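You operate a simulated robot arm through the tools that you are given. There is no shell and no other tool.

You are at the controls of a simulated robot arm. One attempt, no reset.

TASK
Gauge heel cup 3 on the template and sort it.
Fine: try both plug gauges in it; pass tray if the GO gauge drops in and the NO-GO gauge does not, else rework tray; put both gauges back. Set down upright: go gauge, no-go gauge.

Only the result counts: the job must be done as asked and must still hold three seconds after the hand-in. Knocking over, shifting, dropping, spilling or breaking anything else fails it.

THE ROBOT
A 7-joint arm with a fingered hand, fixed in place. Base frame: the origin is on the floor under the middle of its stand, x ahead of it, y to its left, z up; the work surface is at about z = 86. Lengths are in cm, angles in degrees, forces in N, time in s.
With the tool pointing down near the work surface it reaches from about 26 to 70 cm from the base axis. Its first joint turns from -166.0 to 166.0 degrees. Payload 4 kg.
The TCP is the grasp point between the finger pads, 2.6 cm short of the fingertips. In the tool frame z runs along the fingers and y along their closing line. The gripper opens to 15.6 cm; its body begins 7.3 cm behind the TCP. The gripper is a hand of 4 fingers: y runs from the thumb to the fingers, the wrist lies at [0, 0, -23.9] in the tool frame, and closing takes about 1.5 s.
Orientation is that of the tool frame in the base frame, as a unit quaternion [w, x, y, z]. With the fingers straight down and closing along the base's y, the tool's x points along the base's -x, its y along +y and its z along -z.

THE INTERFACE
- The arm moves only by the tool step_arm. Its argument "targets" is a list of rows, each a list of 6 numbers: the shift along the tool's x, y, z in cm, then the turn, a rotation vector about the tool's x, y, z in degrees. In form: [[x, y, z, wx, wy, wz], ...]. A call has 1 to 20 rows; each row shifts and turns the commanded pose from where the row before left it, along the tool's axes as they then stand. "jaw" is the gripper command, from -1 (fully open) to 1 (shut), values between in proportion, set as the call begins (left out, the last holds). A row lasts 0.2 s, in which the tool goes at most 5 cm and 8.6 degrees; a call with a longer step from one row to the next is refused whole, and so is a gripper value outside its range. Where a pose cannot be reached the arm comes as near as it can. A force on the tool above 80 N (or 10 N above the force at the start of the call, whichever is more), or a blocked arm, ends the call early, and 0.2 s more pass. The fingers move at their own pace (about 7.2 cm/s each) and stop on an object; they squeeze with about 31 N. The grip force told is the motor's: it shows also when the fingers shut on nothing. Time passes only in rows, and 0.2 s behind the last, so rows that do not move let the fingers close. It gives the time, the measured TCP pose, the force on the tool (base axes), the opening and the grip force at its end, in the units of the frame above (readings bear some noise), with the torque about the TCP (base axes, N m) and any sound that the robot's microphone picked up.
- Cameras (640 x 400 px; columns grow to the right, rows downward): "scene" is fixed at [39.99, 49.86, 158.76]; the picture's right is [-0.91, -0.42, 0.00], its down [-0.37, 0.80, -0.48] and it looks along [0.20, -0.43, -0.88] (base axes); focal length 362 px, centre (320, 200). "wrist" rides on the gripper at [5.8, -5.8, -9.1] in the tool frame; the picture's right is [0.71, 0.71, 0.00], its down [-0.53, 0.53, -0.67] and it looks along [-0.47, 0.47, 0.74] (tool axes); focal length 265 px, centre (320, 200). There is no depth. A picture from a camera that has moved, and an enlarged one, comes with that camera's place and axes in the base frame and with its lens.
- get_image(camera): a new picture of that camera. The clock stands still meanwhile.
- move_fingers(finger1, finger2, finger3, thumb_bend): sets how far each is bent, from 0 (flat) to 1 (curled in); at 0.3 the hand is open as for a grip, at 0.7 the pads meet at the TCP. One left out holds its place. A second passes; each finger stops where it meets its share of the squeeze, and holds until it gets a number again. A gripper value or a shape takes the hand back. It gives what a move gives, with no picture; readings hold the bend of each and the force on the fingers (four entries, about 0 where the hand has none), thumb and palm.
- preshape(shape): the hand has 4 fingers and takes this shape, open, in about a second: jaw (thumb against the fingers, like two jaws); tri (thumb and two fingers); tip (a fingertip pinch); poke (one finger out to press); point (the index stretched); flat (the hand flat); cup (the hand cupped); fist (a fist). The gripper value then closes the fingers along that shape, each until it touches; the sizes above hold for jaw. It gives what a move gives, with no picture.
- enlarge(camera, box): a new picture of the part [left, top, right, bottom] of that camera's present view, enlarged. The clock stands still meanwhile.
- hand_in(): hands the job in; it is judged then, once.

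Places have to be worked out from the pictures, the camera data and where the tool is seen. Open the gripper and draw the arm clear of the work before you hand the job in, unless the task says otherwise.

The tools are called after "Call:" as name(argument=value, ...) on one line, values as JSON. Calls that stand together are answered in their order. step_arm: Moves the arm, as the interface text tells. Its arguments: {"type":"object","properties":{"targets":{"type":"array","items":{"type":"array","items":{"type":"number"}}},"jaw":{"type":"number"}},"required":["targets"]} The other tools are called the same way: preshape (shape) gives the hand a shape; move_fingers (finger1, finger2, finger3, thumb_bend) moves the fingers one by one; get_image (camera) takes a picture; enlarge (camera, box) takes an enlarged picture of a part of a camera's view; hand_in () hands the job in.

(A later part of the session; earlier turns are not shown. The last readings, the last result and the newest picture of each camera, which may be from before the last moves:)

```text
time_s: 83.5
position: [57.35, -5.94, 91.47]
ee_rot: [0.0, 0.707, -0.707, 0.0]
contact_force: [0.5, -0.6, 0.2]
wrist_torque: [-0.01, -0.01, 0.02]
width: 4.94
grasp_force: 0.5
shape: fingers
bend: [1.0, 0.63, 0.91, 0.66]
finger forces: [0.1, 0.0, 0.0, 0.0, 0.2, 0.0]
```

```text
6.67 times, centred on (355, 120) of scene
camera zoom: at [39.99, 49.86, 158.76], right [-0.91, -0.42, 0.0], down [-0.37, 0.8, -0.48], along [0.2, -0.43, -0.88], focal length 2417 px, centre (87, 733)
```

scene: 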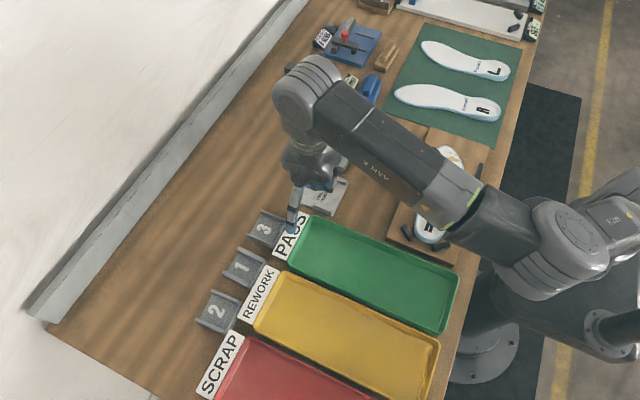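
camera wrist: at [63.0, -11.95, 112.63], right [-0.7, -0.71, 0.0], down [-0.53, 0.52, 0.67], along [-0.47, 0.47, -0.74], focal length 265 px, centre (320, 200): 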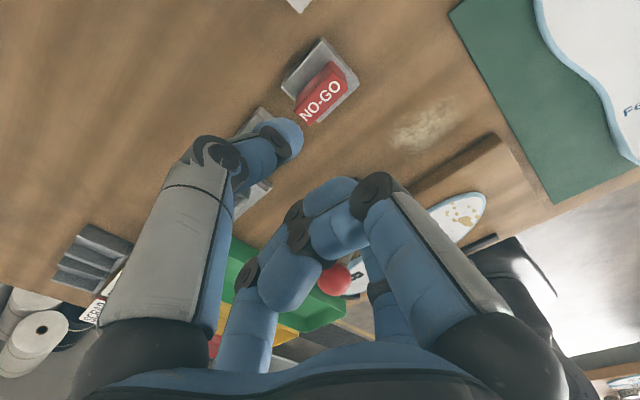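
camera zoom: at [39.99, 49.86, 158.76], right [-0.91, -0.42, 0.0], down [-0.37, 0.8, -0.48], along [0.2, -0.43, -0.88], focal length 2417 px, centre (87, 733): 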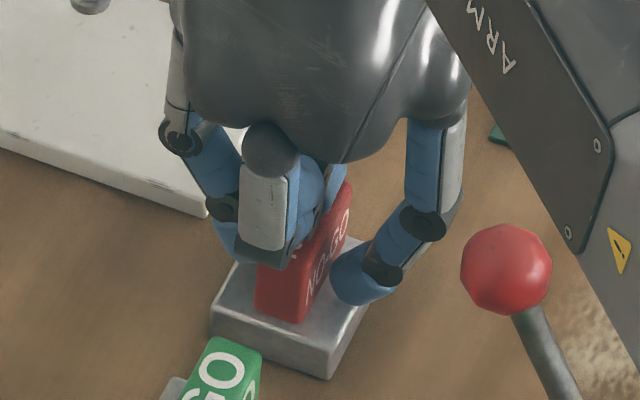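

Call:
move_fingers(finger2=0.74, thumb_bend=0.74)

Call:
enlarge(camera="scene", box=[315, 90, 395, 150])

Call:
enlarge(camera="wrist", box=[220, 60, 420, 220])

```text
time_s: 84.5
position: [57.37, -5.96, 91.35]
ee_rot: [0.0, 0.708, -0.706, 0.001]
contact_force: [-0.7, -1.0, 0.1]
wrist_torque: [0.03, 0.02, 0.0]
width: 4.72
grasp_force: 9.4
shape: fingers
bend: [1.0, 0.64, 0.91, 0.68]
finger forces: [0.1, 9.0, 0.1, 0.0, 8.8, 0.0]
```

```text
6.67 times, centred on (355, 120) of scene
camera zoom: at [39.99, 49.86, 158.76], right [-0.91, -0.42, 0.0], down [-0.37, 0.8, -0.48], along [0.2, -0.43, -0.88], focal length 2417 px, centre (87, 733)
```

zoom: 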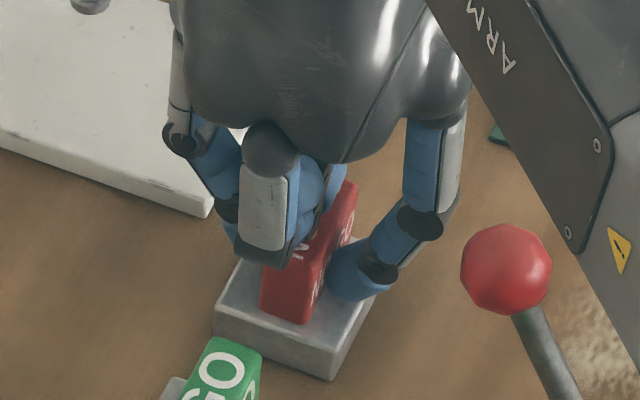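

```text
2.50 times, centred on (320, 140) of wrist
camera zoom: at [63.07, -11.83, 100.71], right [-0.71, -0.71, 0.0], down [-0.53, 0.53, 0.67], along [-0.47, 0.47, -0.74], focal length 664 px, centre (320, 350)
```

zoom: 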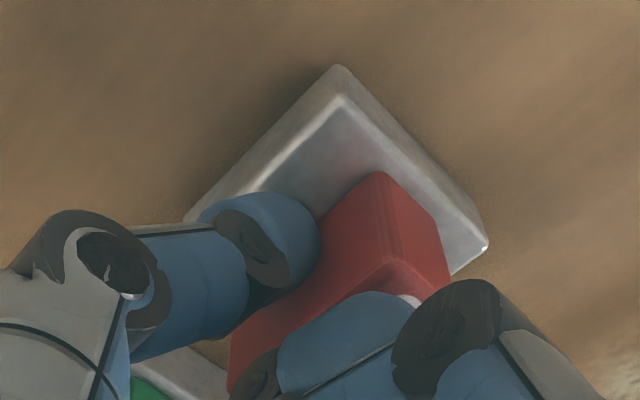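

Grip is firm; the base moved only about 0.1 cm (-x), which I will undo on return. I lift straight up.

Call:
step_arm(targets=[[0, 0, -0.3, 0, 0, 0], [0, 0, -0.5, 0, 0, 0], [0, 0, -0.7, 0, 0, 0], [0, 0, 0, 0, 0, 0]])

Call:
enlarge(camera="scene", box=[315, 90, 395, 150])

Call:
enlarge(camera="wrist", box=[220, 60, 420, 220])

```text
time_s: 85.5
position: [57.33, -5.84, 92.96]
ee_rot: [-0.001, 0.708, -0.706, 0.001]
contact_force: [0.9, -0.5, -1.8]
wrist_torque: [-0.05, 0.04, 0.05]
width: 4.66
grasp_force: 8.9
shape: fingers
bend: [1.0, 0.64, 0.91, 0.68]
finger forces: [0.0, 9.0, 0.0, 0.0, 8.8, 0.0]
```

```text
6.67 times, centred on (355, 120) of scene
camera zoom: at [39.99, 49.86, 158.76], right [-0.91, -0.42, 0.0], down [-0.37, 0.8, -0.48], along [0.2, -0.43, -0.88], focal length 2417 px, centre (87, 733)
```

zoom: 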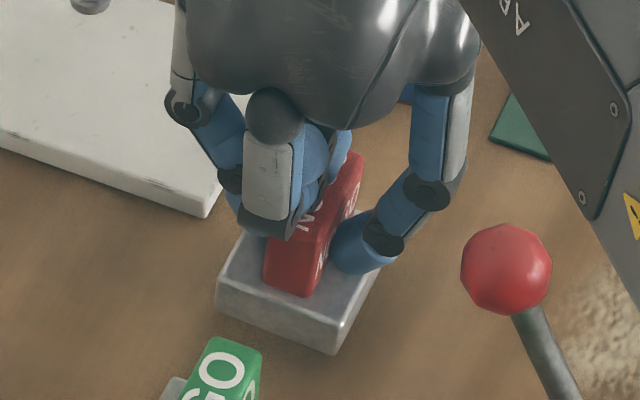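

```text
2.50 times, centred on (320, 140) of wrist
camera zoom: at [63.04, -11.88, 102.22], right [-0.71, -0.71, 0.0], down [-0.53, 0.53, 0.67], along [-0.47, 0.47, -0.74], focal length 664 px, centre (320, 350)
```

zoom: 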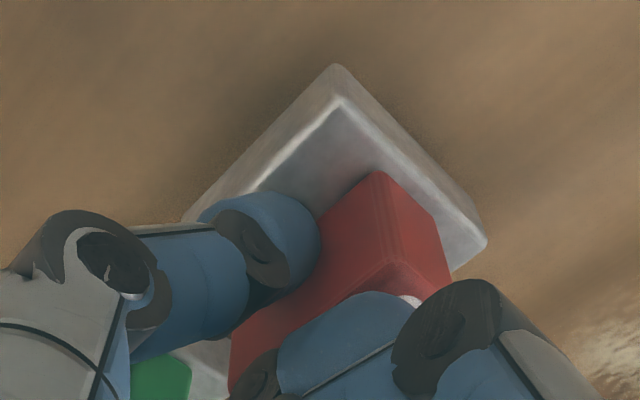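

NO-GO lifts cleanly. I raise it to z ≈ 98.5 so the plug clears the GO gauge, and carry it over to the cup.

Call:
step_arm(targets=[[0, 0, -1.8, 0, 0, 0], [0, 0, -1.9, 0, 0, 0], [0, 0, -1.8, 0, 0, 0], [-1.8, -0.06, 0, 0, 0, 0], [-1.8, -0.06, 0, 0, 0, 0], [-1.8, -0.06, 0, 0, 0, 0], [-1.8, -0.06, 0, 0, 0, 0], [-1.8, -0.06, 0, 0, 0, 0], [-1.8, -0.06, 0, 0, 0, 0], [-1.8, -0.07, 0, 0, 0, 0], [-1.8, -0.07, 0, 0, 0, 0], [-1.8, -0.07, 0, 0, 0, 0], [-1.79, -0.08, 0, 0, 0, 0], [0, 0, 0, 0, 0, 0], [0, 0, 0, 0, 0, 0]])

Call:
get_image(camera="wrist")

Call:
enlarge(camera="scene", box=[290, 140, 370, 215])

Call:
enlarge(camera="wrist", box=[240, 10, 420, 150])

```text
time_s: 88.7
position: [57.77, 12.02, 98.57]
ee_rot: [-0.001, 0.707, -0.707, 0.001]
contact_force: [0.4, -0.1, -2.0]
wrist_torque: [-0.02, 0.0, -0.01]
width: 4.69
grasp_force: 8.7
shape: fingers
bend: [1.0, 0.64, 0.91, 0.68]
finger forces: [0.0, 8.9, 0.0, 0.0, 8.8, 0.0]
```

```text
taken
camera wrist: at [63.57, 6.06, 107.8], right [-0.71, -0.71, 0.0], down [-0.53, 0.53, 0.67], along [-0.47, 0.47, -0.74], focal length 265 px, centre (320, 200)
```

wrist: 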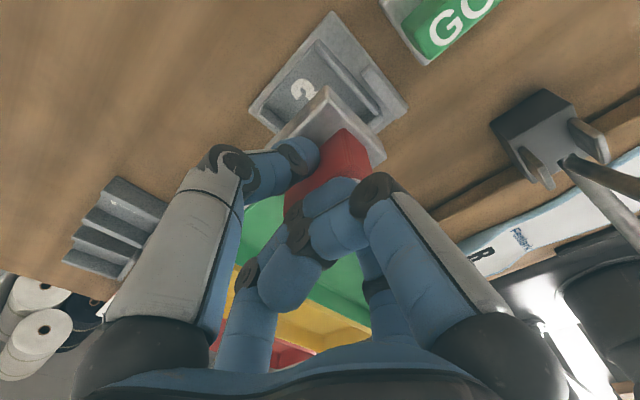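

```text
5.33 times, centred on (330, 178) of scene
camera zoom: at [39.99, 49.86, 158.76], right [-0.91, -0.42, 0.0], down [-0.37, 0.8, -0.48], along [0.2, -0.43, -0.88], focal length 1934 px, centre (267, 320)
```

zoom: 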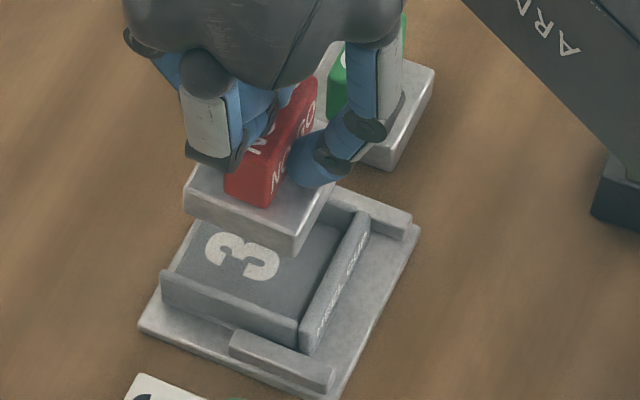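

```text
2.86 times, centred on (330, 80) of wrist
camera zoom: at [63.57, 6.06, 107.8], right [-0.71, -0.71, 0.0], down [-0.53, 0.53, 0.67], along [-0.47, 0.47, -0.74], focal length 758 px, centre (291, 543)
```

zoom: 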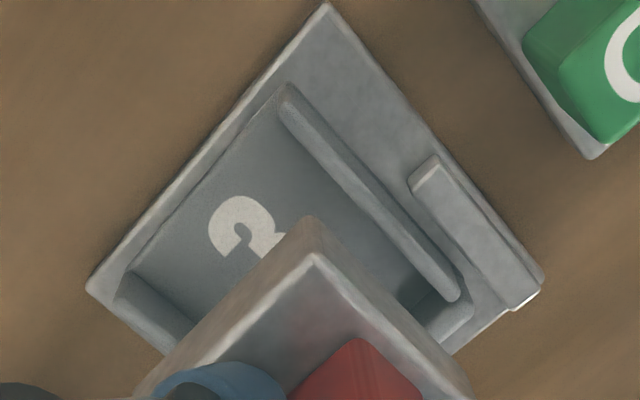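

I enlarge the cup from this side to measure its inner gap and the plug's edges precisely.

Call:
enlarge(camera="wrist", box=[250, 60, 320, 150])

Call:
enlarge(camera="wrist", box=[310, 20, 400, 140])

```text
4.44 times, centred on (285, 105) of wrist
camera zoom: at [63.57, 6.06, 107.8], right [-0.71, -0.71, 0.0], down [-0.53, 0.53, 0.67], along [-0.47, 0.47, -0.74], focal length 1180 px, centre (476, 622)
```

zoom: 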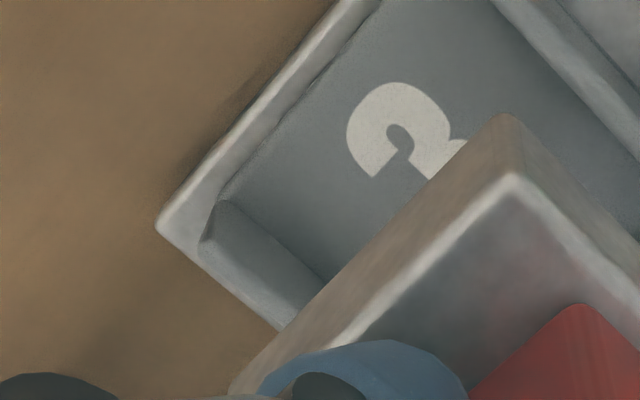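

```text
3.33 times, centred on (355, 80) of wrist
camera zoom: at [63.57, 6.06, 107.8], right [-0.71, -0.71, 0.0], down [-0.53, 0.53, 0.67], along [-0.47, 0.47, -0.74], focal length 885 px, centre (203, 600)
```

zoom: 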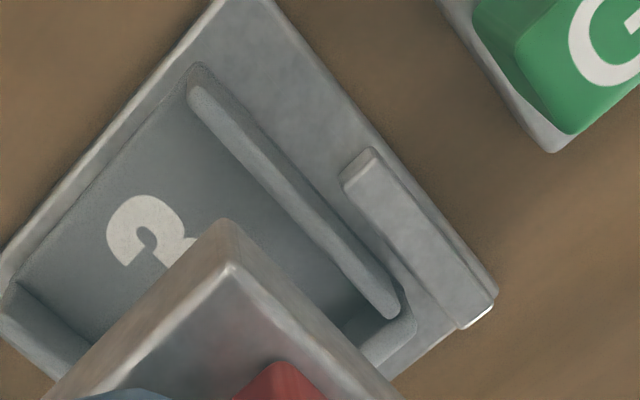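

In this view the plug's -y edge is at 9.29 and the wall's inner edge at about 9.2, so I shift +0.2 in y and +0.4 in x (away from the back wall). I then lower to just above the wall tops for a fine check.

Call:
step_arm(targets=[[-0.2, -0.4, 0, 0, 0, 0], [0, 0, 1.0, 0, 0, 0], [0, 0, 1.0, 0, 0, 0], [0, 0, 0.9, 0, 0, 0], [0, 0, 0.6, 0, 0, 0], [0, 0, 0, 0, 0, 0], [0, 0, 0, 0, 0, 0]])

Call:
enlarge(camera="wrist", box=[300, 20, 410, 140])

Call:
enlarge(camera="wrist", box=[240, 60, 320, 150])

Call:
enlarge(camera="scene", box=[300, 160, 355, 210])

```text
time_s: 90.3
position: [58.28, 12.14, 95.14]
ee_rot: [0.0, 0.707, -0.707, 0.0]
contact_force: [0.6, 0.0, -1.4]
wrist_torque: [0.02, -0.02, 0.0]
width: 4.69
grasp_force: 8.5
shape: fingers
bend: [1.0, 0.64, 0.91, 0.68]
finger forces: [0.0, 8.9, 0.0, 0.0, 8.8, 0.1]
```

```text
3.33 times, centred on (355, 80) of wrist
camera zoom: at [64.05, 6.32, 104.21], right [-0.71, -0.71, 0.0], down [-0.53, 0.53, 0.67], along [-0.47, 0.47, -0.74], focal length 885 px, centre (203, 600)
```

zoom: 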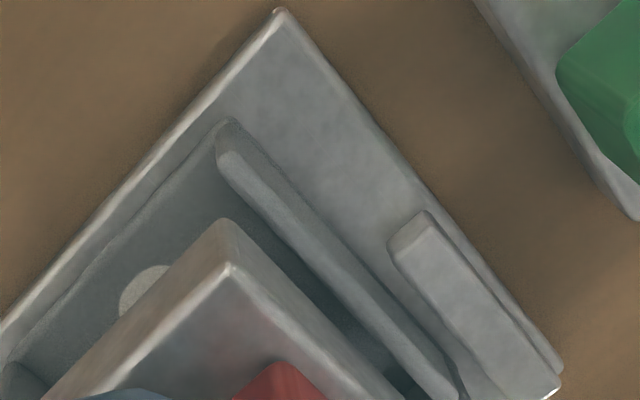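

```text
4.44 times, centred on (280, 105) of wrist
camera zoom: at [64.05, 6.32, 104.21], right [-0.71, -0.71, 0.0], down [-0.53, 0.53, 0.67], along [-0.47, 0.47, -0.74], focal length 1180 px, centre (498, 622)
```

zoom: 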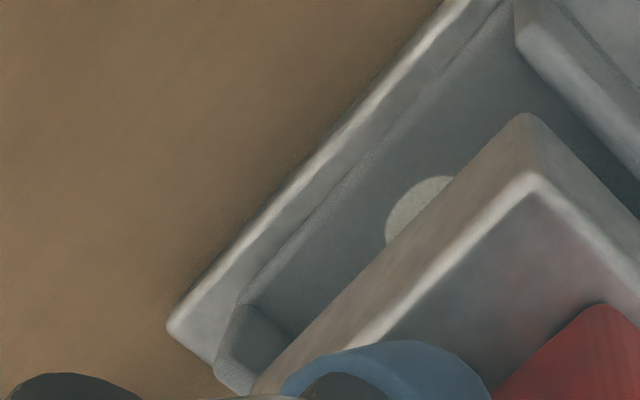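

```text
8.00 times, centred on (328, 185) of scene
camera zoom: at [39.99, 49.86, 158.76], right [-0.91, -0.42, 0.0], down [-0.37, 0.8, -0.48], along [0.2, -0.43, -0.88], focal length 2900 px, centre (260, 320)
```

zoom: 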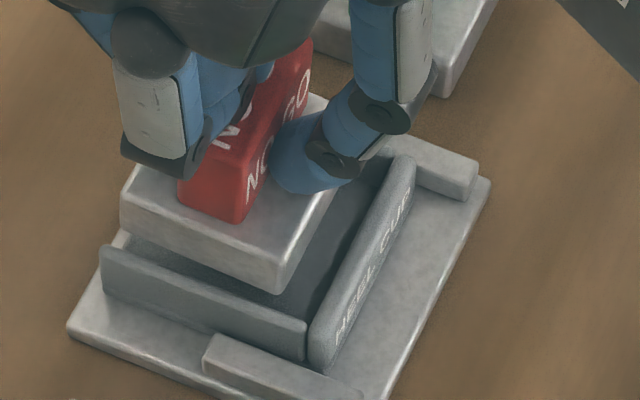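

Plug and walls look centred, with about 0.15–0.2 cm on each side in both cameras. I lower the NO-GO gauge in small steps and watch whether it lands on the walls or enters.

Call:
step_arm(targets=[[-0.04, 0, 0.2, 0, 0, 0], [0, 0, 0.2, 0, 0, 0], [0, 0, 0, 0, 0, 0]])

Call:
step_arm(targets=[[0, 0, 0.15, 0, 0, 0], [0, 0, 0.15, 0, 0, 0], [0, 0, 0, 0, 0, 0]])

Call:
step_arm(targets=[[0, 0, 0.15, 0, 0, 0], [0, 0, 0.15, 0, 0, 0], [0, 0, 0, 0, 0, 0]])

Call:
enlarge(camera="scene", box=[300, 160, 355, 210])

Call:
enlarge(camera="wrist", box=[300, 20, 410, 140])

```text
time_s: 91.1
position: [58.33, 12.12, 94.41]
ee_rot: [-0.001, 0.708, -0.707, 0.001]
contact_force: [0.1, -0.6, -1.0]
wrist_torque: [0.0, 0.01, -0.02]
width: 4.69
grasp_force: 9.0
shape: fingers
bend: [1.0, 0.64, 0.91, 0.68]
finger forces: [0.0, 8.9, 0.1, 0.0, 8.7, 0.0]
```

```text
time_s: 91.9
position: [58.36, 12.16, 94.2]
ee_rot: [0.0, -0.707, 0.707, -0.001]
contact_force: [0.9, -0.7, -1.5]
wrist_torque: [-0.02, 0.01, 0.0]
width: 4.72
grasp_force: 9.1
shape: fingers
bend: [1.0, 0.64, 0.91, 0.68]
finger forces: [0.0, 8.9, 0.0, 0.1, 8.8, 0.0]
```

```text
time_s: 92.7
position: [58.55, 12.26, 94.03]
ee_rot: [0.0, 0.708, -0.707, 0.001]
contact_force: [0.9, 0.1, -1.1]
wrist_torque: [0.01, -0.01, 0.01]
width: 4.66
grasp_force: 8.9
shape: fingers
bend: [1.0, 0.64, 0.91, 0.68]
finger forces: [0.0, 8.9, 0.0, 0.0, 8.8, 0.0]
```

```text
8.00 times, centred on (328, 185) of scene
camera zoom: at [39.99, 49.86, 158.76], right [-0.91, -0.42, 0.0], down [-0.37, 0.8, -0.48], along [0.2, -0.43, -0.88], focal length 2900 px, centre (260, 320)
```

zoom: 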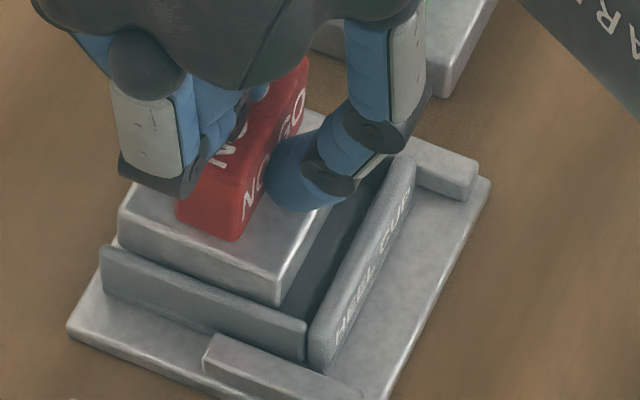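

```text
3.33 times, centred on (355, 80) of wrist
camera zoom: at [64.17, 6.32, 103.2], right [-0.71, -0.71, 0.0], down [-0.53, 0.53, 0.67], along [-0.47, 0.47, -0.74], focal length 885 px, centre (203, 600)
```

zoom: 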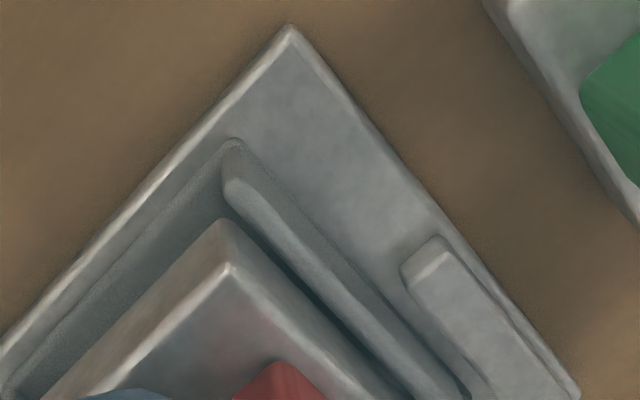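

Call:
step_arm(targets=[[0, 0, 0.15, 0, 0, 0], [0, 0, 0.15, 0, 0, 0], [0, 0, 0, 0, 0, 0]])

Call:
step_arm(targets=[[0, 0, 0.15, 0, 0, 0], [0, 0, 0.15, 0, 0, 0], [0, 0, 0, 0, 0, 0]])

Call:
enlarge(camera="scene", box=[300, 160, 355, 210])

Call:
enlarge(camera="wrist", box=[300, 20, 410, 140])

```text
time_s: 93.5
position: [58.4, 12.25, 93.81]
ee_rot: [0.0, 0.708, -0.707, 0.001]
contact_force: [-0.7, 0.0, -2.5]
wrist_torque: [0.01, 0.01, -0.01]
width: 4.67
grasp_force: 8.9
shape: fingers
bend: [1.0, 0.64, 0.91, 0.68]
finger forces: [0.0, 8.9, 0.0, 0.0, 8.8, 0.0]
```

```text
time_s: 94.3
position: [58.43, 12.3, 93.34]
ee_rot: [-0.002, 0.707, -0.707, 0.0]
contact_force: [0.7, 0.5, -1.7]
wrist_torque: [0.02, -0.01, 0.01]
width: 4.69
grasp_force: 8.2
shape: fingers
bend: [1.0, 0.64, 0.91, 0.68]
finger forces: [0.1, 8.9, 0.1, 0.0, 8.9, 0.0]
```

```text
8.00 times, centred on (328, 185) of scene
camera zoom: at [39.99, 49.86, 158.76], right [-0.91, -0.42, 0.0], down [-0.37, 0.8, -0.48], along [0.2, -0.43, -0.88], focal length 2900 px, centre (260, 320)
```

zoom: 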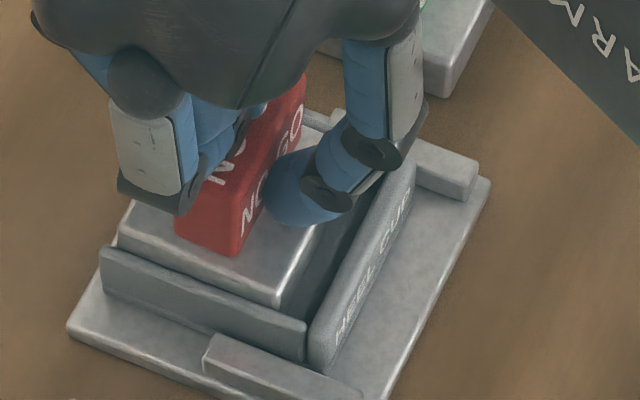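

```text
3.33 times, centred on (355, 80) of wrist
camera zoom: at [64.15, 6.47, 102.61], right [-0.71, -0.71, 0.0], down [-0.53, 0.53, 0.67], along [-0.47, 0.47, -0.74], focal length 885 px, centre (203, 600)
```

zoom: 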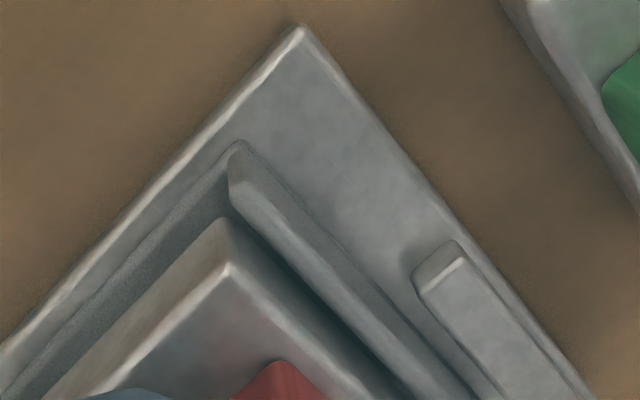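

The NO-GO plug's underside is already about 0.8 cm below the wall tops and still meets no resistance. I continue down to see whether it reaches the floor.

Call:
step_arm(targets=[[0.06, 0, 0.15, 0, 0, 0], [0, 0, 0.15, 0, 0, 0], [0, 0, 0, 0, 0, 0]])

Call:
step_arm(targets=[[0, 0, 0.15, 0, 0, 0], [0, 0, 0.1, 0, 0, 0], [0, 0, 0, 0, 0, 0]])

Call:
step_arm(targets=[[0, 0, 0.1, 0, 0, 0], [0, 0, 0, 0, 0, 0]])

Call:
step_arm(targets=[[0, 0, 0.1, 0, 0, 0], [0, 0, 0, 0, 0, 0]])

Call:
enlarge(camera="scene", box=[300, 160, 355, 210])

Call:
enlarge(camera="wrist", box=[300, 20, 410, 140])

```text
time_s: 95.1
position: [58.52, 12.14, 93.05]
ee_rot: [0.0, 0.707, -0.707, 0.001]
contact_force: [-0.4, -0.2, -1.5]
wrist_torque: [0.0, -0.03, 0.0]
width: 4.67
grasp_force: 8.6
shape: fingers
bend: [1.0, 0.64, 0.91, 0.68]
finger forces: [0.1, 8.9, 0.0, 0.0, 8.7, 0.0]
```

```text
time_s: 95.9
position: [58.33, 12.2, 92.77]
ee_rot: [-0.001, 0.708, -0.706, 0.0]
contact_force: [0.9, 0.2, -1.8]
wrist_torque: [0.0, 0.02, 0.02]
width: 4.65
grasp_force: 8.8
shape: fingers
bend: [1.0, 0.64, 0.91, 0.68]
finger forces: [0.1, 8.9, 0.0, 0.0, 9.0, 0.1]
```

```text
time_s: 96.5
position: [58.41, 12.25, 92.76]
ee_rot: [-0.001, 0.707, -0.707, 0.0]
contact_force: [1.2, -0.3, -0.3]
wrist_torque: [0.03, -0.01, 0.0]
width: 4.69
grasp_force: 9.1
shape: fingers
bend: [1.0, 0.64, 0.91, 0.68]
finger forces: [0.0, 9.1, 0.0, 0.0, 9.6, 0.0]
```

```text
time_s: 97.1
position: [58.34, 12.16, 92.72]
ee_rot: [-0.001, 0.708, -0.707, 0.0]
contact_force: [0.3, 0.4, -0.9]
wrist_torque: [-0.05, -0.01, -0.01]
width: 4.67
grasp_force: 9.3
shape: fingers
bend: [1.0, 0.64, 0.91, 0.68]
finger forces: [0.0, 9.3, 0.1, 0.1, 9.3, 0.0]
```

```text
8.00 times, centred on (328, 185) of scene
camera zoom: at [39.99, 49.86, 158.76], right [-0.91, -0.42, 0.0], down [-0.37, 0.8, -0.48], along [0.2, -0.43, -0.88], focal length 2900 px, centre (260, 320)
```

zoom: 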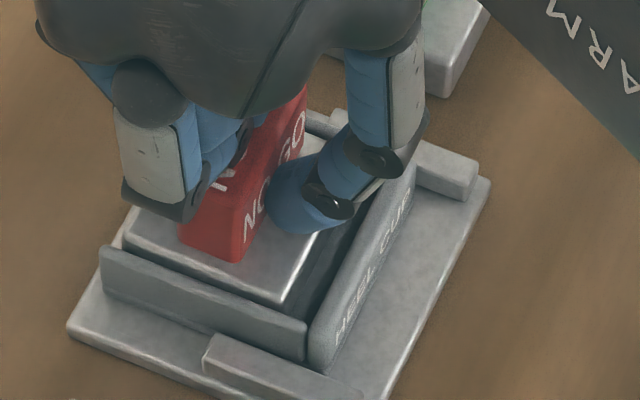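

```text
3.33 times, centred on (355, 80) of wrist
camera zoom: at [64.14, 6.3, 101.98], right [-0.71, -0.71, 0.0], down [-0.53, 0.53, 0.67], along [-0.47, 0.47, -0.74], focal length 885 px, centre (203, 600)
```

zoom: 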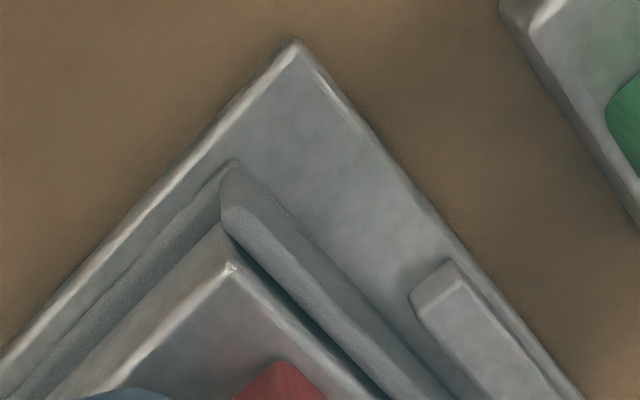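

Call:
step_arm(targets=[[0, 0, 0.1, 0, 0, 0], [0, 0, 0, 0, 0, 0]])

Call:
step_arm(targets=[[0, 0, 0.06, 0, 0, 0], [0, 0, 0, 0, 0, 0], [0, 0, 0, 0, 0, 0]])

Call:
enlarge(camera="scene", box=[300, 160, 355, 210])

```text
time_s: 97.7
position: [58.46, 12.14, 92.61]
ee_rot: [-0.001, 0.708, -0.706, 0.001]
contact_force: [0.7, -0.3, 5.3]
wrist_torque: [0.02, 0.04, 0.01]
width: 4.72
grasp_force: 10.3
shape: fingers
bend: [1.0, 0.64, 0.91, 0.68]
finger forces: [0.0, 10.1, 0.0, 0.0, 10.7, 0.1]
```

```text
time_s: 98.5
position: [58.36, 12.21, 92.49]
ee_rot: [0.0, 0.708, -0.707, 0.001]
contact_force: [3.0, -2.1, 11.8]
wrist_torque: [0.01, -0.01, 0.0]
width: 4.71
grasp_force: 11.2
shape: fingers
bend: [1.0, 0.64, 0.92, 0.68]
finger forces: [0.1, 10.0, 0.0, 0.0, 11.9, 0.0]
```

```text
8.00 times, centred on (328, 185) of scene
camera zoom: at [39.99, 49.86, 158.76], right [-0.91, -0.42, 0.0], down [-0.37, 0.8, -0.48], along [0.2, -0.43, -0.88], focal length 2900 px, centre (260, 320)
```

zoom: 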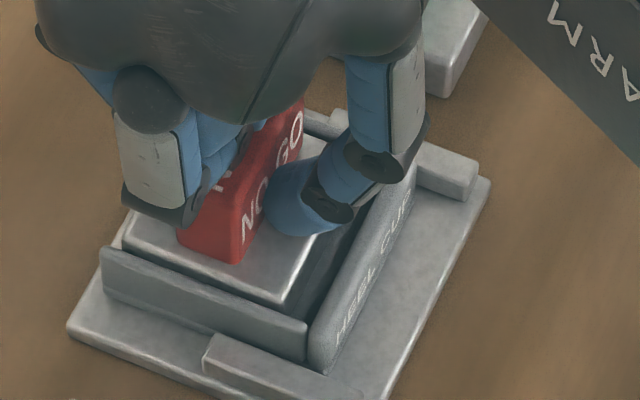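

The NO-GO plug reaches the cup floor at the same height as GO did (z ≈ 92.6), so NO-GO also drops in: cup 3 is too wide and belongs in the rework tray. I lift the NO-GO gauge out.

Call:
step_arm(targets=[[0, 0, -0.3, 0, 0, 0], [0, 0, -0.4, 0, 0, 0], [0, 0, -0.5, 0, 0, 0], [0, 0, -0.8, 0, 0, 0], [0, 0, -1.5, 0, 0, 0], [0, 0, -1.5, 0, 0, 0], [0, 0, -1.0, 0, 0, 0], [0, 0, 0, 0, 0, 0]])

Call:
enlarge(camera="scene", box=[290, 140, 370, 215])

Call:
enlarge(camera="wrist", box=[240, 10, 420, 150])

```text
time_s: 100.3
position: [58.56, 12.17, 98.57]
ee_rot: [-0.001, 0.707, -0.707, 0.0]
contact_force: [-0.1, -0.4, -1.9]
wrist_torque: [0.03, 0.01, 0.0]
width: 4.71
grasp_force: 8.6
shape: fingers
bend: [1.0, 0.64, 0.92, 0.68]
finger forces: [0.1, 9.1, 0.0, 0.1, 8.9, 0.1]
```

```text
5.33 times, centred on (330, 178) of scene
camera zoom: at [39.99, 49.86, 158.76], right [-0.91, -0.42, 0.0], down [-0.37, 0.8, -0.48], along [0.2, -0.43, -0.88], focal length 1934 px, centre (267, 320)
```

zoom: 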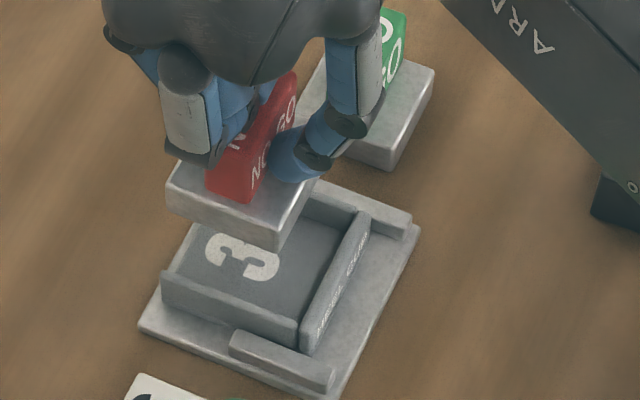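

```text
2.86 times, centred on (330, 80) of wrist
camera zoom: at [64.26, 6.25, 107.86], right [-0.71, -0.71, 0.0], down [-0.53, 0.53, 0.67], along [-0.47, 0.47, -0.74], focal length 758 px, centre (291, 543)
```

zoom: 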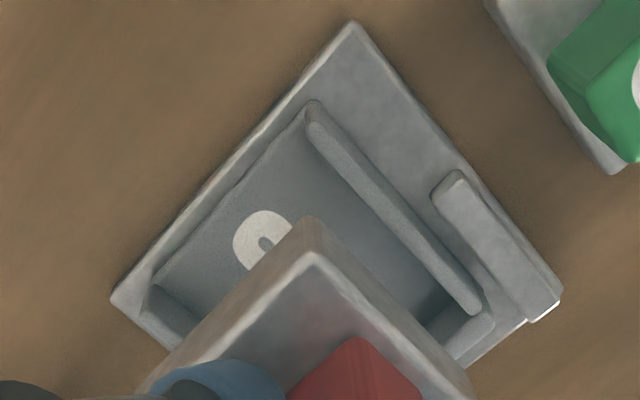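

The cup stayed in place. I carry the NO-GO gauge back over GO to its own spot and lower to about 1.5 cm above the table.

Call:
step_arm(targets=[[1.8, 0.11, 0, 0, 0, 0], [1.8, 0.11, 0, 0, 0, 0], [1.8, 0.11, 0, 0, 0, 0], [1.8, 0.11, 0, 0, 0, 0], [1.8, 0.11, 0, 0, 0, 0], [1.8, 0.11, 0, 0, 0, 0], [1.8, 0.11, 0, 0, 0, 0], [1.8, 0.11, 0, 0, 0, 0], [1.8, 0.1, 0, 0, 0, 0], [1.8, 0.1, 0, 0, 0, 0], [0, 0, 0, 0, 0, 0], [0, 0, 2.0, 0, 0, 0], [0, 0, 2.0, 0, 0, 0], [0, 0, 1.2, 0, 0, 0], [0, 0, 0, 0, 0, 0], [0, 0, 0, 0, 0, 0]])

Call:
enlarge(camera="scene", box=[315, 90, 395, 150])

Call:
enlarge(camera="wrist", box=[220, 60, 420, 220])

```text
time_s: 103.7
position: [57.48, -5.89, 93.28]
ee_rot: [-0.001, 0.707, -0.707, 0.0]
contact_force: [0.3, -0.9, -1.9]
wrist_torque: [0.0, 0.03, 0.06]
width: 4.71
grasp_force: 8.8
shape: fingers
bend: [1.0, 0.64, 0.92, 0.68]
finger forces: [0.0, 8.9, 0.1, 0.1, 8.8, 0.0]
```

```text
6.67 times, centred on (355, 120) of scene
camera zoom: at [39.99, 49.86, 158.76], right [-0.91, -0.42, 0.0], down [-0.37, 0.8, -0.48], along [0.2, -0.43, -0.88], focal length 2417 px, centre (87, 733)
```

zoom: 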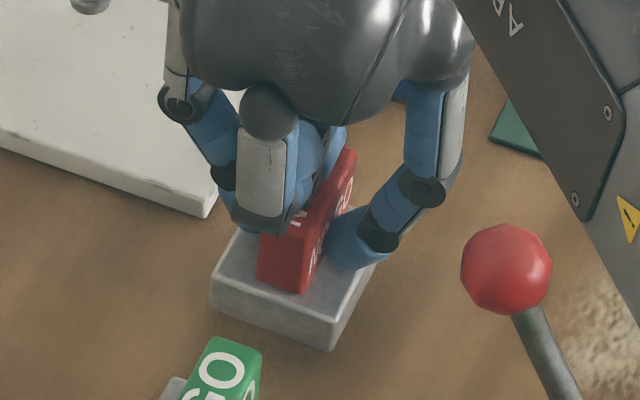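

```text
2.50 times, centred on (320, 140) of wrist
camera zoom: at [63.2, -11.69, 102.51], right [-0.71, -0.71, 0.0], down [-0.53, 0.53, 0.67], along [-0.47, 0.47, -0.74], focal length 664 px, centre (320, 350)
```

zoom: 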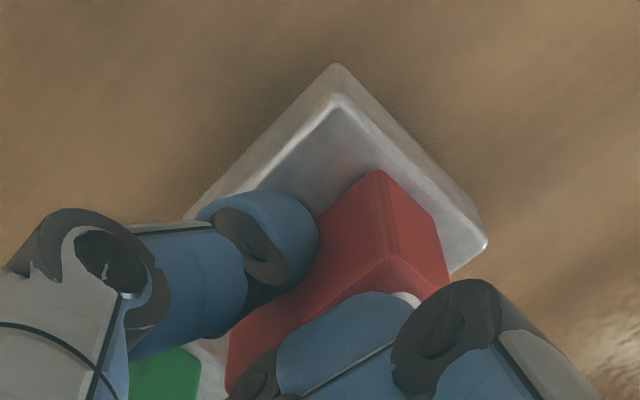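

Nearly on target; I trim -0.14 in y and lower close to the table.

Call:
step_arm(targets=[[0.14, 0, 0.5, 0, 0, 0], [0, 0, 0.5, 0, 0, 0], [0, 0, 0.4, 0, 0, 0], [0, 0, 0, 0, 0, 0], [0, 0, 0, 0, 0, 0]])

Call:
enlarge(camera="scene", box=[315, 90, 395, 150])

Call:
enlarge(camera="wrist", box=[220, 60, 420, 220])

```text
time_s: 104.9
position: [57.44, -5.88, 91.81]
ee_rot: [0.002, -0.707, 0.707, 0.0]
contact_force: [-1.5, -0.2, -2.1]
wrist_torque: [0.02, -0.04, 0.01]
width: 4.72
grasp_force: 9.4
shape: fingers
bend: [1.0, 0.64, 0.92, 0.68]
finger forces: [0.1, 8.9, 0.0, 0.1, 8.8, 0.0]
```

```text
6.67 times, centred on (355, 120) of scene
camera zoom: at [39.99, 49.86, 158.76], right [-0.91, -0.42, 0.0], down [-0.37, 0.8, -0.48], along [0.2, -0.43, -0.88], focal length 2417 px, centre (87, 733)
```

zoom: 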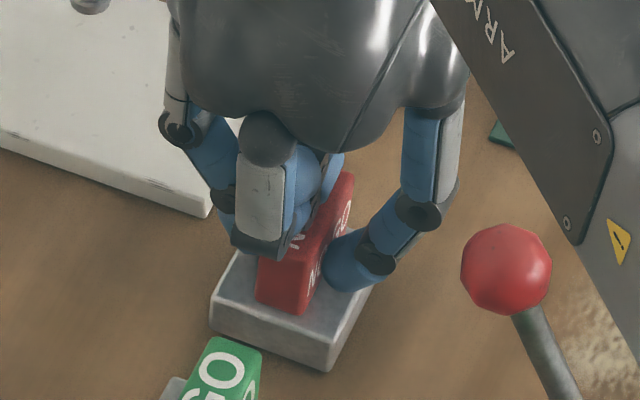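

```text
2.50 times, centred on (320, 140) of wrist
camera zoom: at [63.2, -11.82, 101.15], right [-0.71, -0.71, 0.0], down [-0.53, 0.53, 0.67], along [-0.47, 0.47, -0.74], focal length 664 px, centre (320, 350)
```

zoom: 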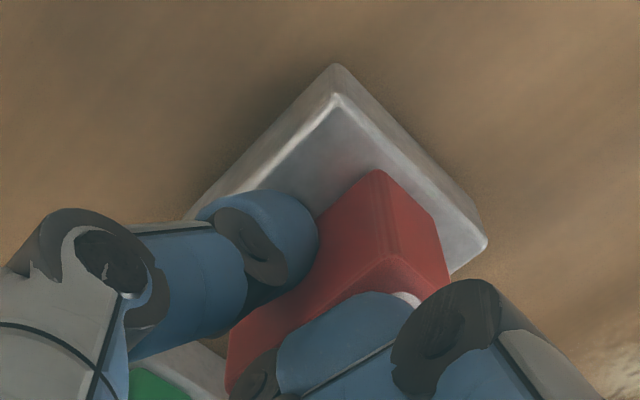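

Call:
step_arm(targets=[[0, 0, 0.15, 0, 0, 0], [0, 0, 0.15, 0, 0, 0], [0, 0, 0, 0, 0, 0]])

Call:
step_arm(targets=[[0, 0, 0.1, 0, 0, 0], [0, 0, 0, 0, 0, 0]])

Call:
step_arm(targets=[[0, 0, 0.08, 0, 0, 0], [0, 0, 0, 0, 0, 0]])

Call:
enlarge(camera="scene", box=[315, 90, 395, 150])

Call:
enlarge(camera="wrist", box=[220, 60, 420, 220])

```text
time_s: 105.7
position: [57.3, -6.01, 91.62]
ee_rot: [0.0, 0.708, -0.706, 0.001]
contact_force: [0.1, 0.2, -1.5]
wrist_torque: [0.01, -0.02, 0.02]
width: 4.69
grasp_force: 9.0
shape: fingers
bend: [1.0, 0.64, 0.92, 0.68]
finger forces: [0.0, 8.9, 0.0, 0.0, 8.8, 0.0]
```

```text
time_s: 106.3
position: [57.42, -5.95, 91.53]
ee_rot: [0.0, -0.707, 0.707, -0.001]
contact_force: [-0.8, 0.2, -0.9]
wrist_torque: [0.0, 0.0, 0.0]
width: 4.73
grasp_force: 9.1
shape: fingers
bend: [1.0, 0.64, 0.92, 0.68]
finger forces: [0.0, 8.9, 0.0, 0.0, 8.8, 0.0]
```

```text
time_s: 106.9
position: [57.46, -5.88, 91.42]
ee_rot: [0.0, 0.708, -0.706, 0.001]
contact_force: [0.0, 1.2, -1.7]
wrist_torque: [0.01, 0.01, 0.01]
width: 4.73
grasp_force: 8.4
shape: fingers
bend: [1.0, 0.64, 0.92, 0.68]
finger forces: [0.0, 8.9, 0.0, 0.0, 8.8, 0.1]
```

```text
6.67 times, centred on (355, 120) of scene
camera zoom: at [39.99, 49.86, 158.76], right [-0.91, -0.42, 0.0], down [-0.37, 0.8, -0.48], along [0.2, -0.43, -0.88], focal length 2417 px, centre (87, 733)
```

zoom: 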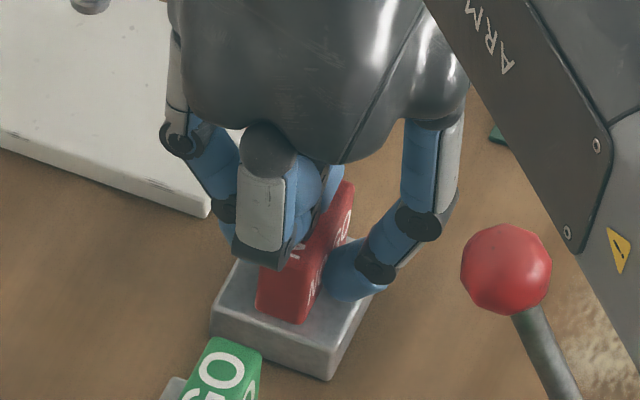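

```text
2.50 times, centred on (320, 140) of wrist
camera zoom: at [63.13, -11.76, 100.71], right [-0.71, -0.71, 0.0], down [-0.53, 0.53, 0.67], along [-0.47, 0.47, -0.74], focal length 664 px, centre (320, 350)
```

zoom: 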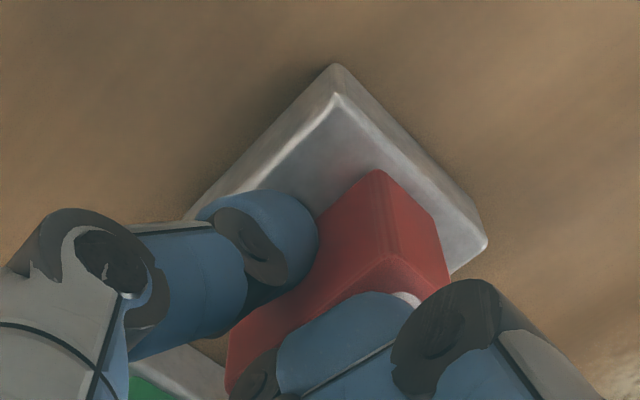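

The corners match the original spot; I lower the last millimetre to contact.

Call:
step_arm(targets=[[0, 0, 0.07, 0, 0, 0], [0, 0, 0, 0, 0, 0]])

Call:
step_arm(targets=[[0, 0, 0.06, 0, 0, 0], [0, 0, 0, 0, 0, 0]])

```text
time_s: 107.5
position: [57.46, -5.87, 91.35]
ee_rot: [0.0, 0.708, -0.706, 0.001]
contact_force: [0.4, -0.2, 0.3]
wrist_torque: [-0.02, -0.01, -0.01]
width: 4.71
grasp_force: 9.1
shape: fingers
bend: [1.0, 0.64, 0.92, 0.68]
finger forces: [0.0, 8.6, 0.0, 0.0, 9.4, 0.1]
```

```text
time_s: 108.1
position: [57.43, -6.01, 91.26]
ee_rot: [-0.001, 0.708, -0.707, 0.001]
contact_force: [0.8, 0.7, 2.4]
wrist_torque: [0.03, 0.05, 0.03]
width: 4.73
grasp_force: 9.3
shape: fingers
bend: [1.0, 0.64, 0.92, 0.68]
finger forces: [0.0, 9.1, 0.0, 0.0, 9.7, 0.1]
```

The base bears on the table now. I open the fingers evenly and rise.

Call:
move_fingers(finger2=0.57, thumb_bend=0.59)

Call:
step_arm(targets=[[0, 0, -0.5, 0, 0, 0], [0, 0, -1.5, 0, 0, 0], [0, 0, -2.5, 0, 0, 0], [0, 0, -2.5, 0, 0, 0], [0, 0, -2.5, 0, 0, 0], [0, 0, -2.5, 0, 0, 0], [0, 0, 0, 0, 0, 0]])

Call:
enlarge(camera="scene", box=[290, 80, 420, 180])

Call:
get_image(camera="wrist")

```text
time_s: 109.1
position: [57.34, -6.0, 91.33]
ee_rot: [-0.001, 0.708, -0.706, 0.001]
contact_force: [-0.6, -0.5, 0.6]
wrist_torque: [0.01, 0.01, 0.01]
width: 5.67
grasp_force: 0.0
shape: fingers
bend: [1.0, 0.56, 0.92, 0.59]
finger forces: [0.0, 0.0, 0.1, 0.0, 0.0, 0.0]
```

```text
time_s: 110.7
position: [57.28, -5.86, 103.18]
ee_rot: [0.0, 0.707, -0.707, 0.001]
contact_force: [-0.4, -0.2, 0.2]
wrist_torque: [-0.01, -0.01, -0.03]
width: 5.64
grasp_force: 0.1
shape: fingers
bend: [1.0, 0.56, 0.92, 0.59]
finger forces: [0.1, 0.0, 0.0, 0.0, 0.1, 0.0]
```

```text
4.00 times, centred on (355, 130) of scene
camera zoom: at [39.99, 49.86, 158.76], right [-0.91, -0.42, 0.0], down [-0.37, 0.8, -0.48], along [0.2, -0.43, -0.88], focal length 1450 px, centre (180, 480)
```

zoom: 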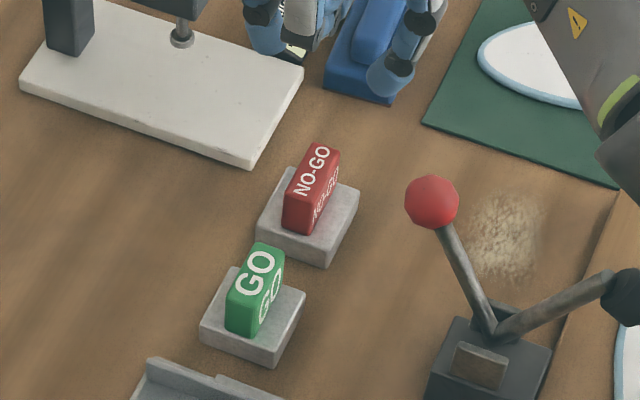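

```text
taken
camera wrist: at [63.05, -11.75, 112.48], right [-0.71, -0.71, 0.0], down [-0.53, 0.53, 0.67], along [-0.47, 0.47, -0.74], focal length 265 px, centre (320, 200)
```

wrist: 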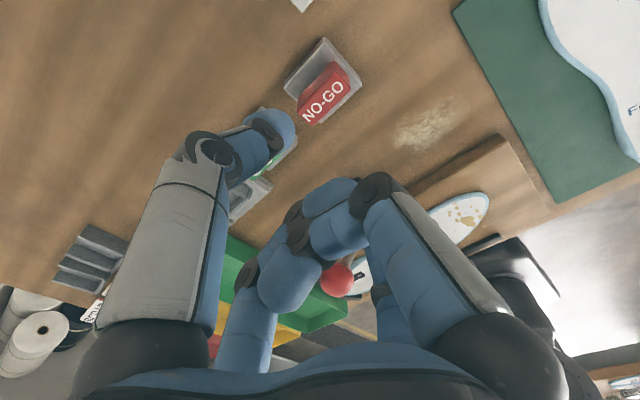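

Both gauges stand upright in their original places. Next I turn the hand back to yaw 0 and move above the template to pick up the cup for the rework tray.

Call:
step_arm(targets=[[0, 0, 0, 0, 0, 8.18], [0, 0, 0, 0, 0, 8.18], [0, 0, 0, 0, 0, 8.18], [0, 0, 0, 0, 0, 8.18], [0, 0, 0, 0, 0, 8.18], [0, 0, 0, 0, 0, 8.18], [0, 0, 0, 0, 0, 8.18], [0, 0, 0, 0, 0, 8.18], [0, 0, 0, 0, 0, 8.18], [0, 0, 0, 0, 0, 8.18], [0, 0, 0, 0, 0, 8.2], [0, 0, 0, 0, 0, 0]])

Call:
step_arm(targets=[[-0.2, 2.2, 0, 0, 0, 0], [-0.2, 2.2, 0, 0, 0, 0], [-0.2, 2.2, 0, 0, 0, 0], [-0.2, 2.2, 0, 0, 0, 0], [-0.2, 2.25, 0, 0, 0, 0], [-0.2, 2.25, 0, 0, 0, 0], [-0.15, 2.25, 0, 0, 0, 0], [-0.15, 2.25, 0, 0, 0, 0], [0, 0, 1.5, 0, 0, 0], [0, 0, 1.5, 0, 0, 0], [0, 0, 0, 0, 0, 0], [0, 0, 0, 0, 0, 0]])

Call:
move_fingers(finger2=0.49, thumb_bend=0.49)

Call:
get_image(camera="wrist")

Call:
enlarge(camera="wrist", box=[220, 0, 460, 180])

Call:
enlarge(camera="scene", box=[280, 140, 370, 215])

```text
time_s: 113.3
position: [57.26, -6.04, 103.27]
ee_rot: [0.001, 0.001, 1.0, 0.0]
contact_force: [0.5, -0.3, -0.7]
wrist_torque: [0.02, 0.01, 0.02]
width: 5.67
grasp_force: 0.1
shape: fingers
bend: [1.0, 0.56, 0.92, 0.59]
finger forces: [0.1, 0.0, 0.0, 0.0, 0.0, 0.0]
```

```text
time_s: 115.9
position: [58.88, 11.83, 100.18]
ee_rot: [0.001, 0.0, 1.0, 0.0]
contact_force: [-0.7, 0.4, -0.1]
wrist_torque: [0.04, 0.02, 0.0]
width: 5.68
grasp_force: 0.1
shape: fingers
bend: [1.0, 0.56, 0.92, 0.59]
finger forces: [0.0, 0.0, 0.1, 0.0, 0.0, 0.0]
```

```text
time_s: 116.9
position: [58.86, 11.92, 100.23]
ee_rot: [0.0, -0.001, 1.0, -0.001]
contact_force: [-0.2, 0.2, 0.2]
wrist_torque: [-0.01, 0.01, -0.01]
width: 6.81
grasp_force: 0.0
shape: fingers
bend: [1.0, 0.49, 0.92, 0.49]
finger forces: [0.1, 0.1, 0.0, 0.0, 0.1, 0.0]
```

```text
taken
camera wrist: at [52.97, 6.01, 109.49], right [-0.71, 0.71, 0.0], down [0.52, 0.53, 0.67], along [0.47, 0.47, -0.74], focal length 265 px, centre (320, 200)
```

wrist: 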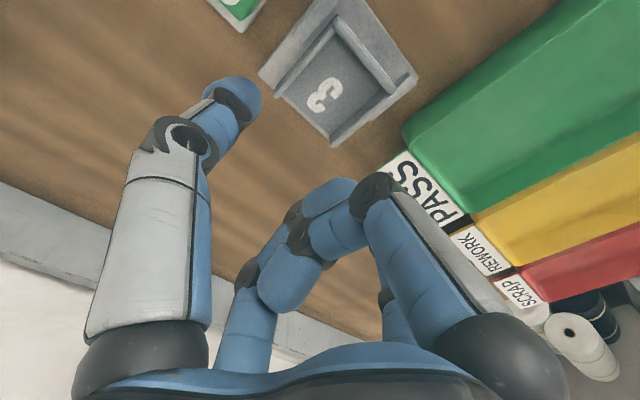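

```text
2.22 times, centred on (340, 90) of wrist
camera zoom: at [52.97, 6.01, 109.49], right [-0.71, 0.71, 0.0], down [0.52, 0.53, 0.67], along [0.47, 0.47, -0.74], focal length 590 px, centre (276, 444)
```

zoom: 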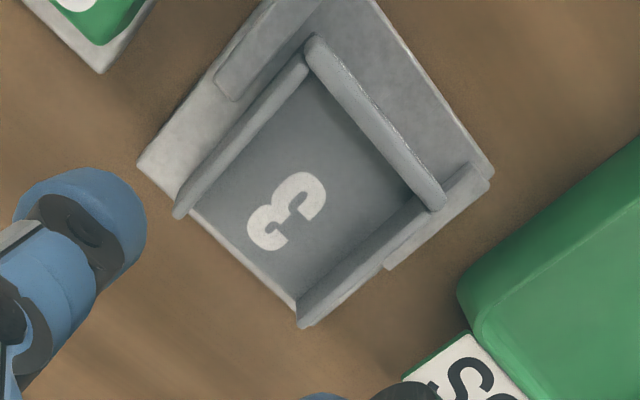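

```text
5.33 times, centred on (325, 178) of scene
camera zoom: at [39.99, 49.86, 158.76], right [-0.91, -0.42, 0.0], down [-0.37, 0.8, -0.48], along [0.2, -0.43, -0.88], focal length 1934 px, centre (293, 320)
```

zoom: 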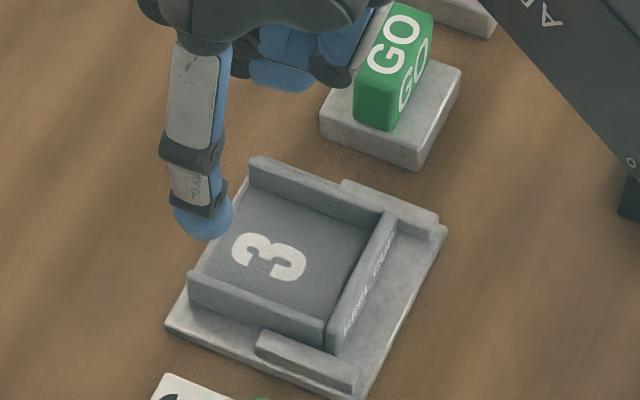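

The cup is where I left it (outer walls about y 8.95–15.5). I trim to (58.7, 12.05) and descend around it in two stages.

Call:
step_arm(targets=[[0.12, 0.12, 1.5, 0, 0, 0], [0, 0, 2.0, 0, 0, 0], [0, 0, 2.0, 0, 0, 0], [0, 0, 2.0, 0, 0, 0], [0, 0, 0, 0, 0, 0], [0, 0, 0, 0, 0, 0]])

Call:
enlarge(camera="wrist", box=[200, 0, 460, 200])

Call:
enlarge(camera="scene", box=[285, 150, 360, 215])

```text
time_s: 118.3
position: [58.61, 12.0, 92.85]
ee_rot: [0.001, -0.001, 1.0, 0.0]
contact_force: [-1.0, -0.7, 0.2]
wrist_torque: [-0.05, 0.03, 0.01]
width: 6.79
grasp_force: 0.0
shape: fingers
bend: [1.0, 0.49, 0.92, 0.49]
finger forces: [0.1, 0.1, 0.1, 0.0, 0.0, 0.1]
```

```text
2.00 times, centred on (330, 100) of wrist
camera zoom: at [52.78, 6.14, 102.03], right [-0.71, 0.71, 0.0], down [0.52, 0.53, 0.67], along [0.47, 0.47, -0.74], focal length 531 px, centre (300, 400)
```

zoom: 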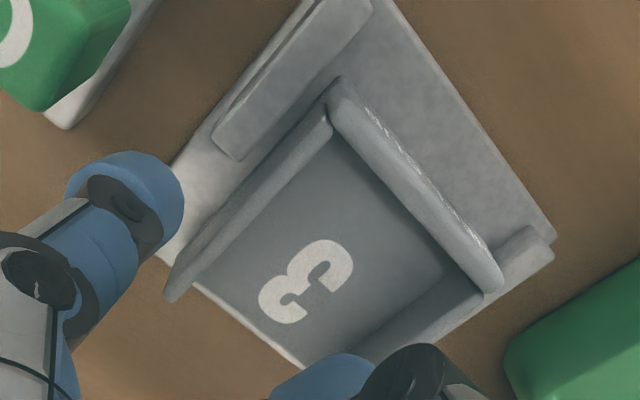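

```text
6.15 times, centred on (322, 182) of scene
camera zoom: at [39.99, 49.86, 158.76], right [-0.91, -0.42, 0.0], down [-0.37, 0.8, -0.48], along [0.2, -0.43, -0.88], focal length 2231 px, centre (305, 308)
```

zoom: 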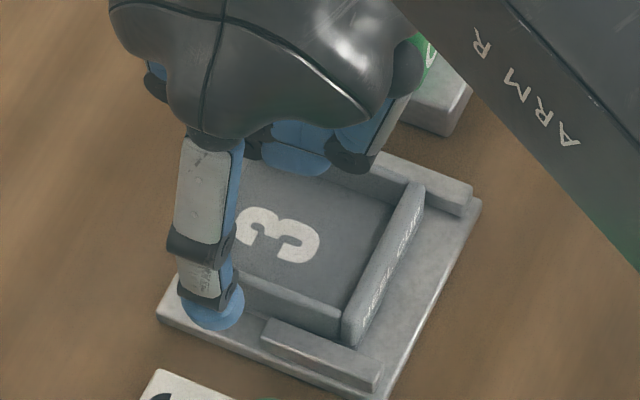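

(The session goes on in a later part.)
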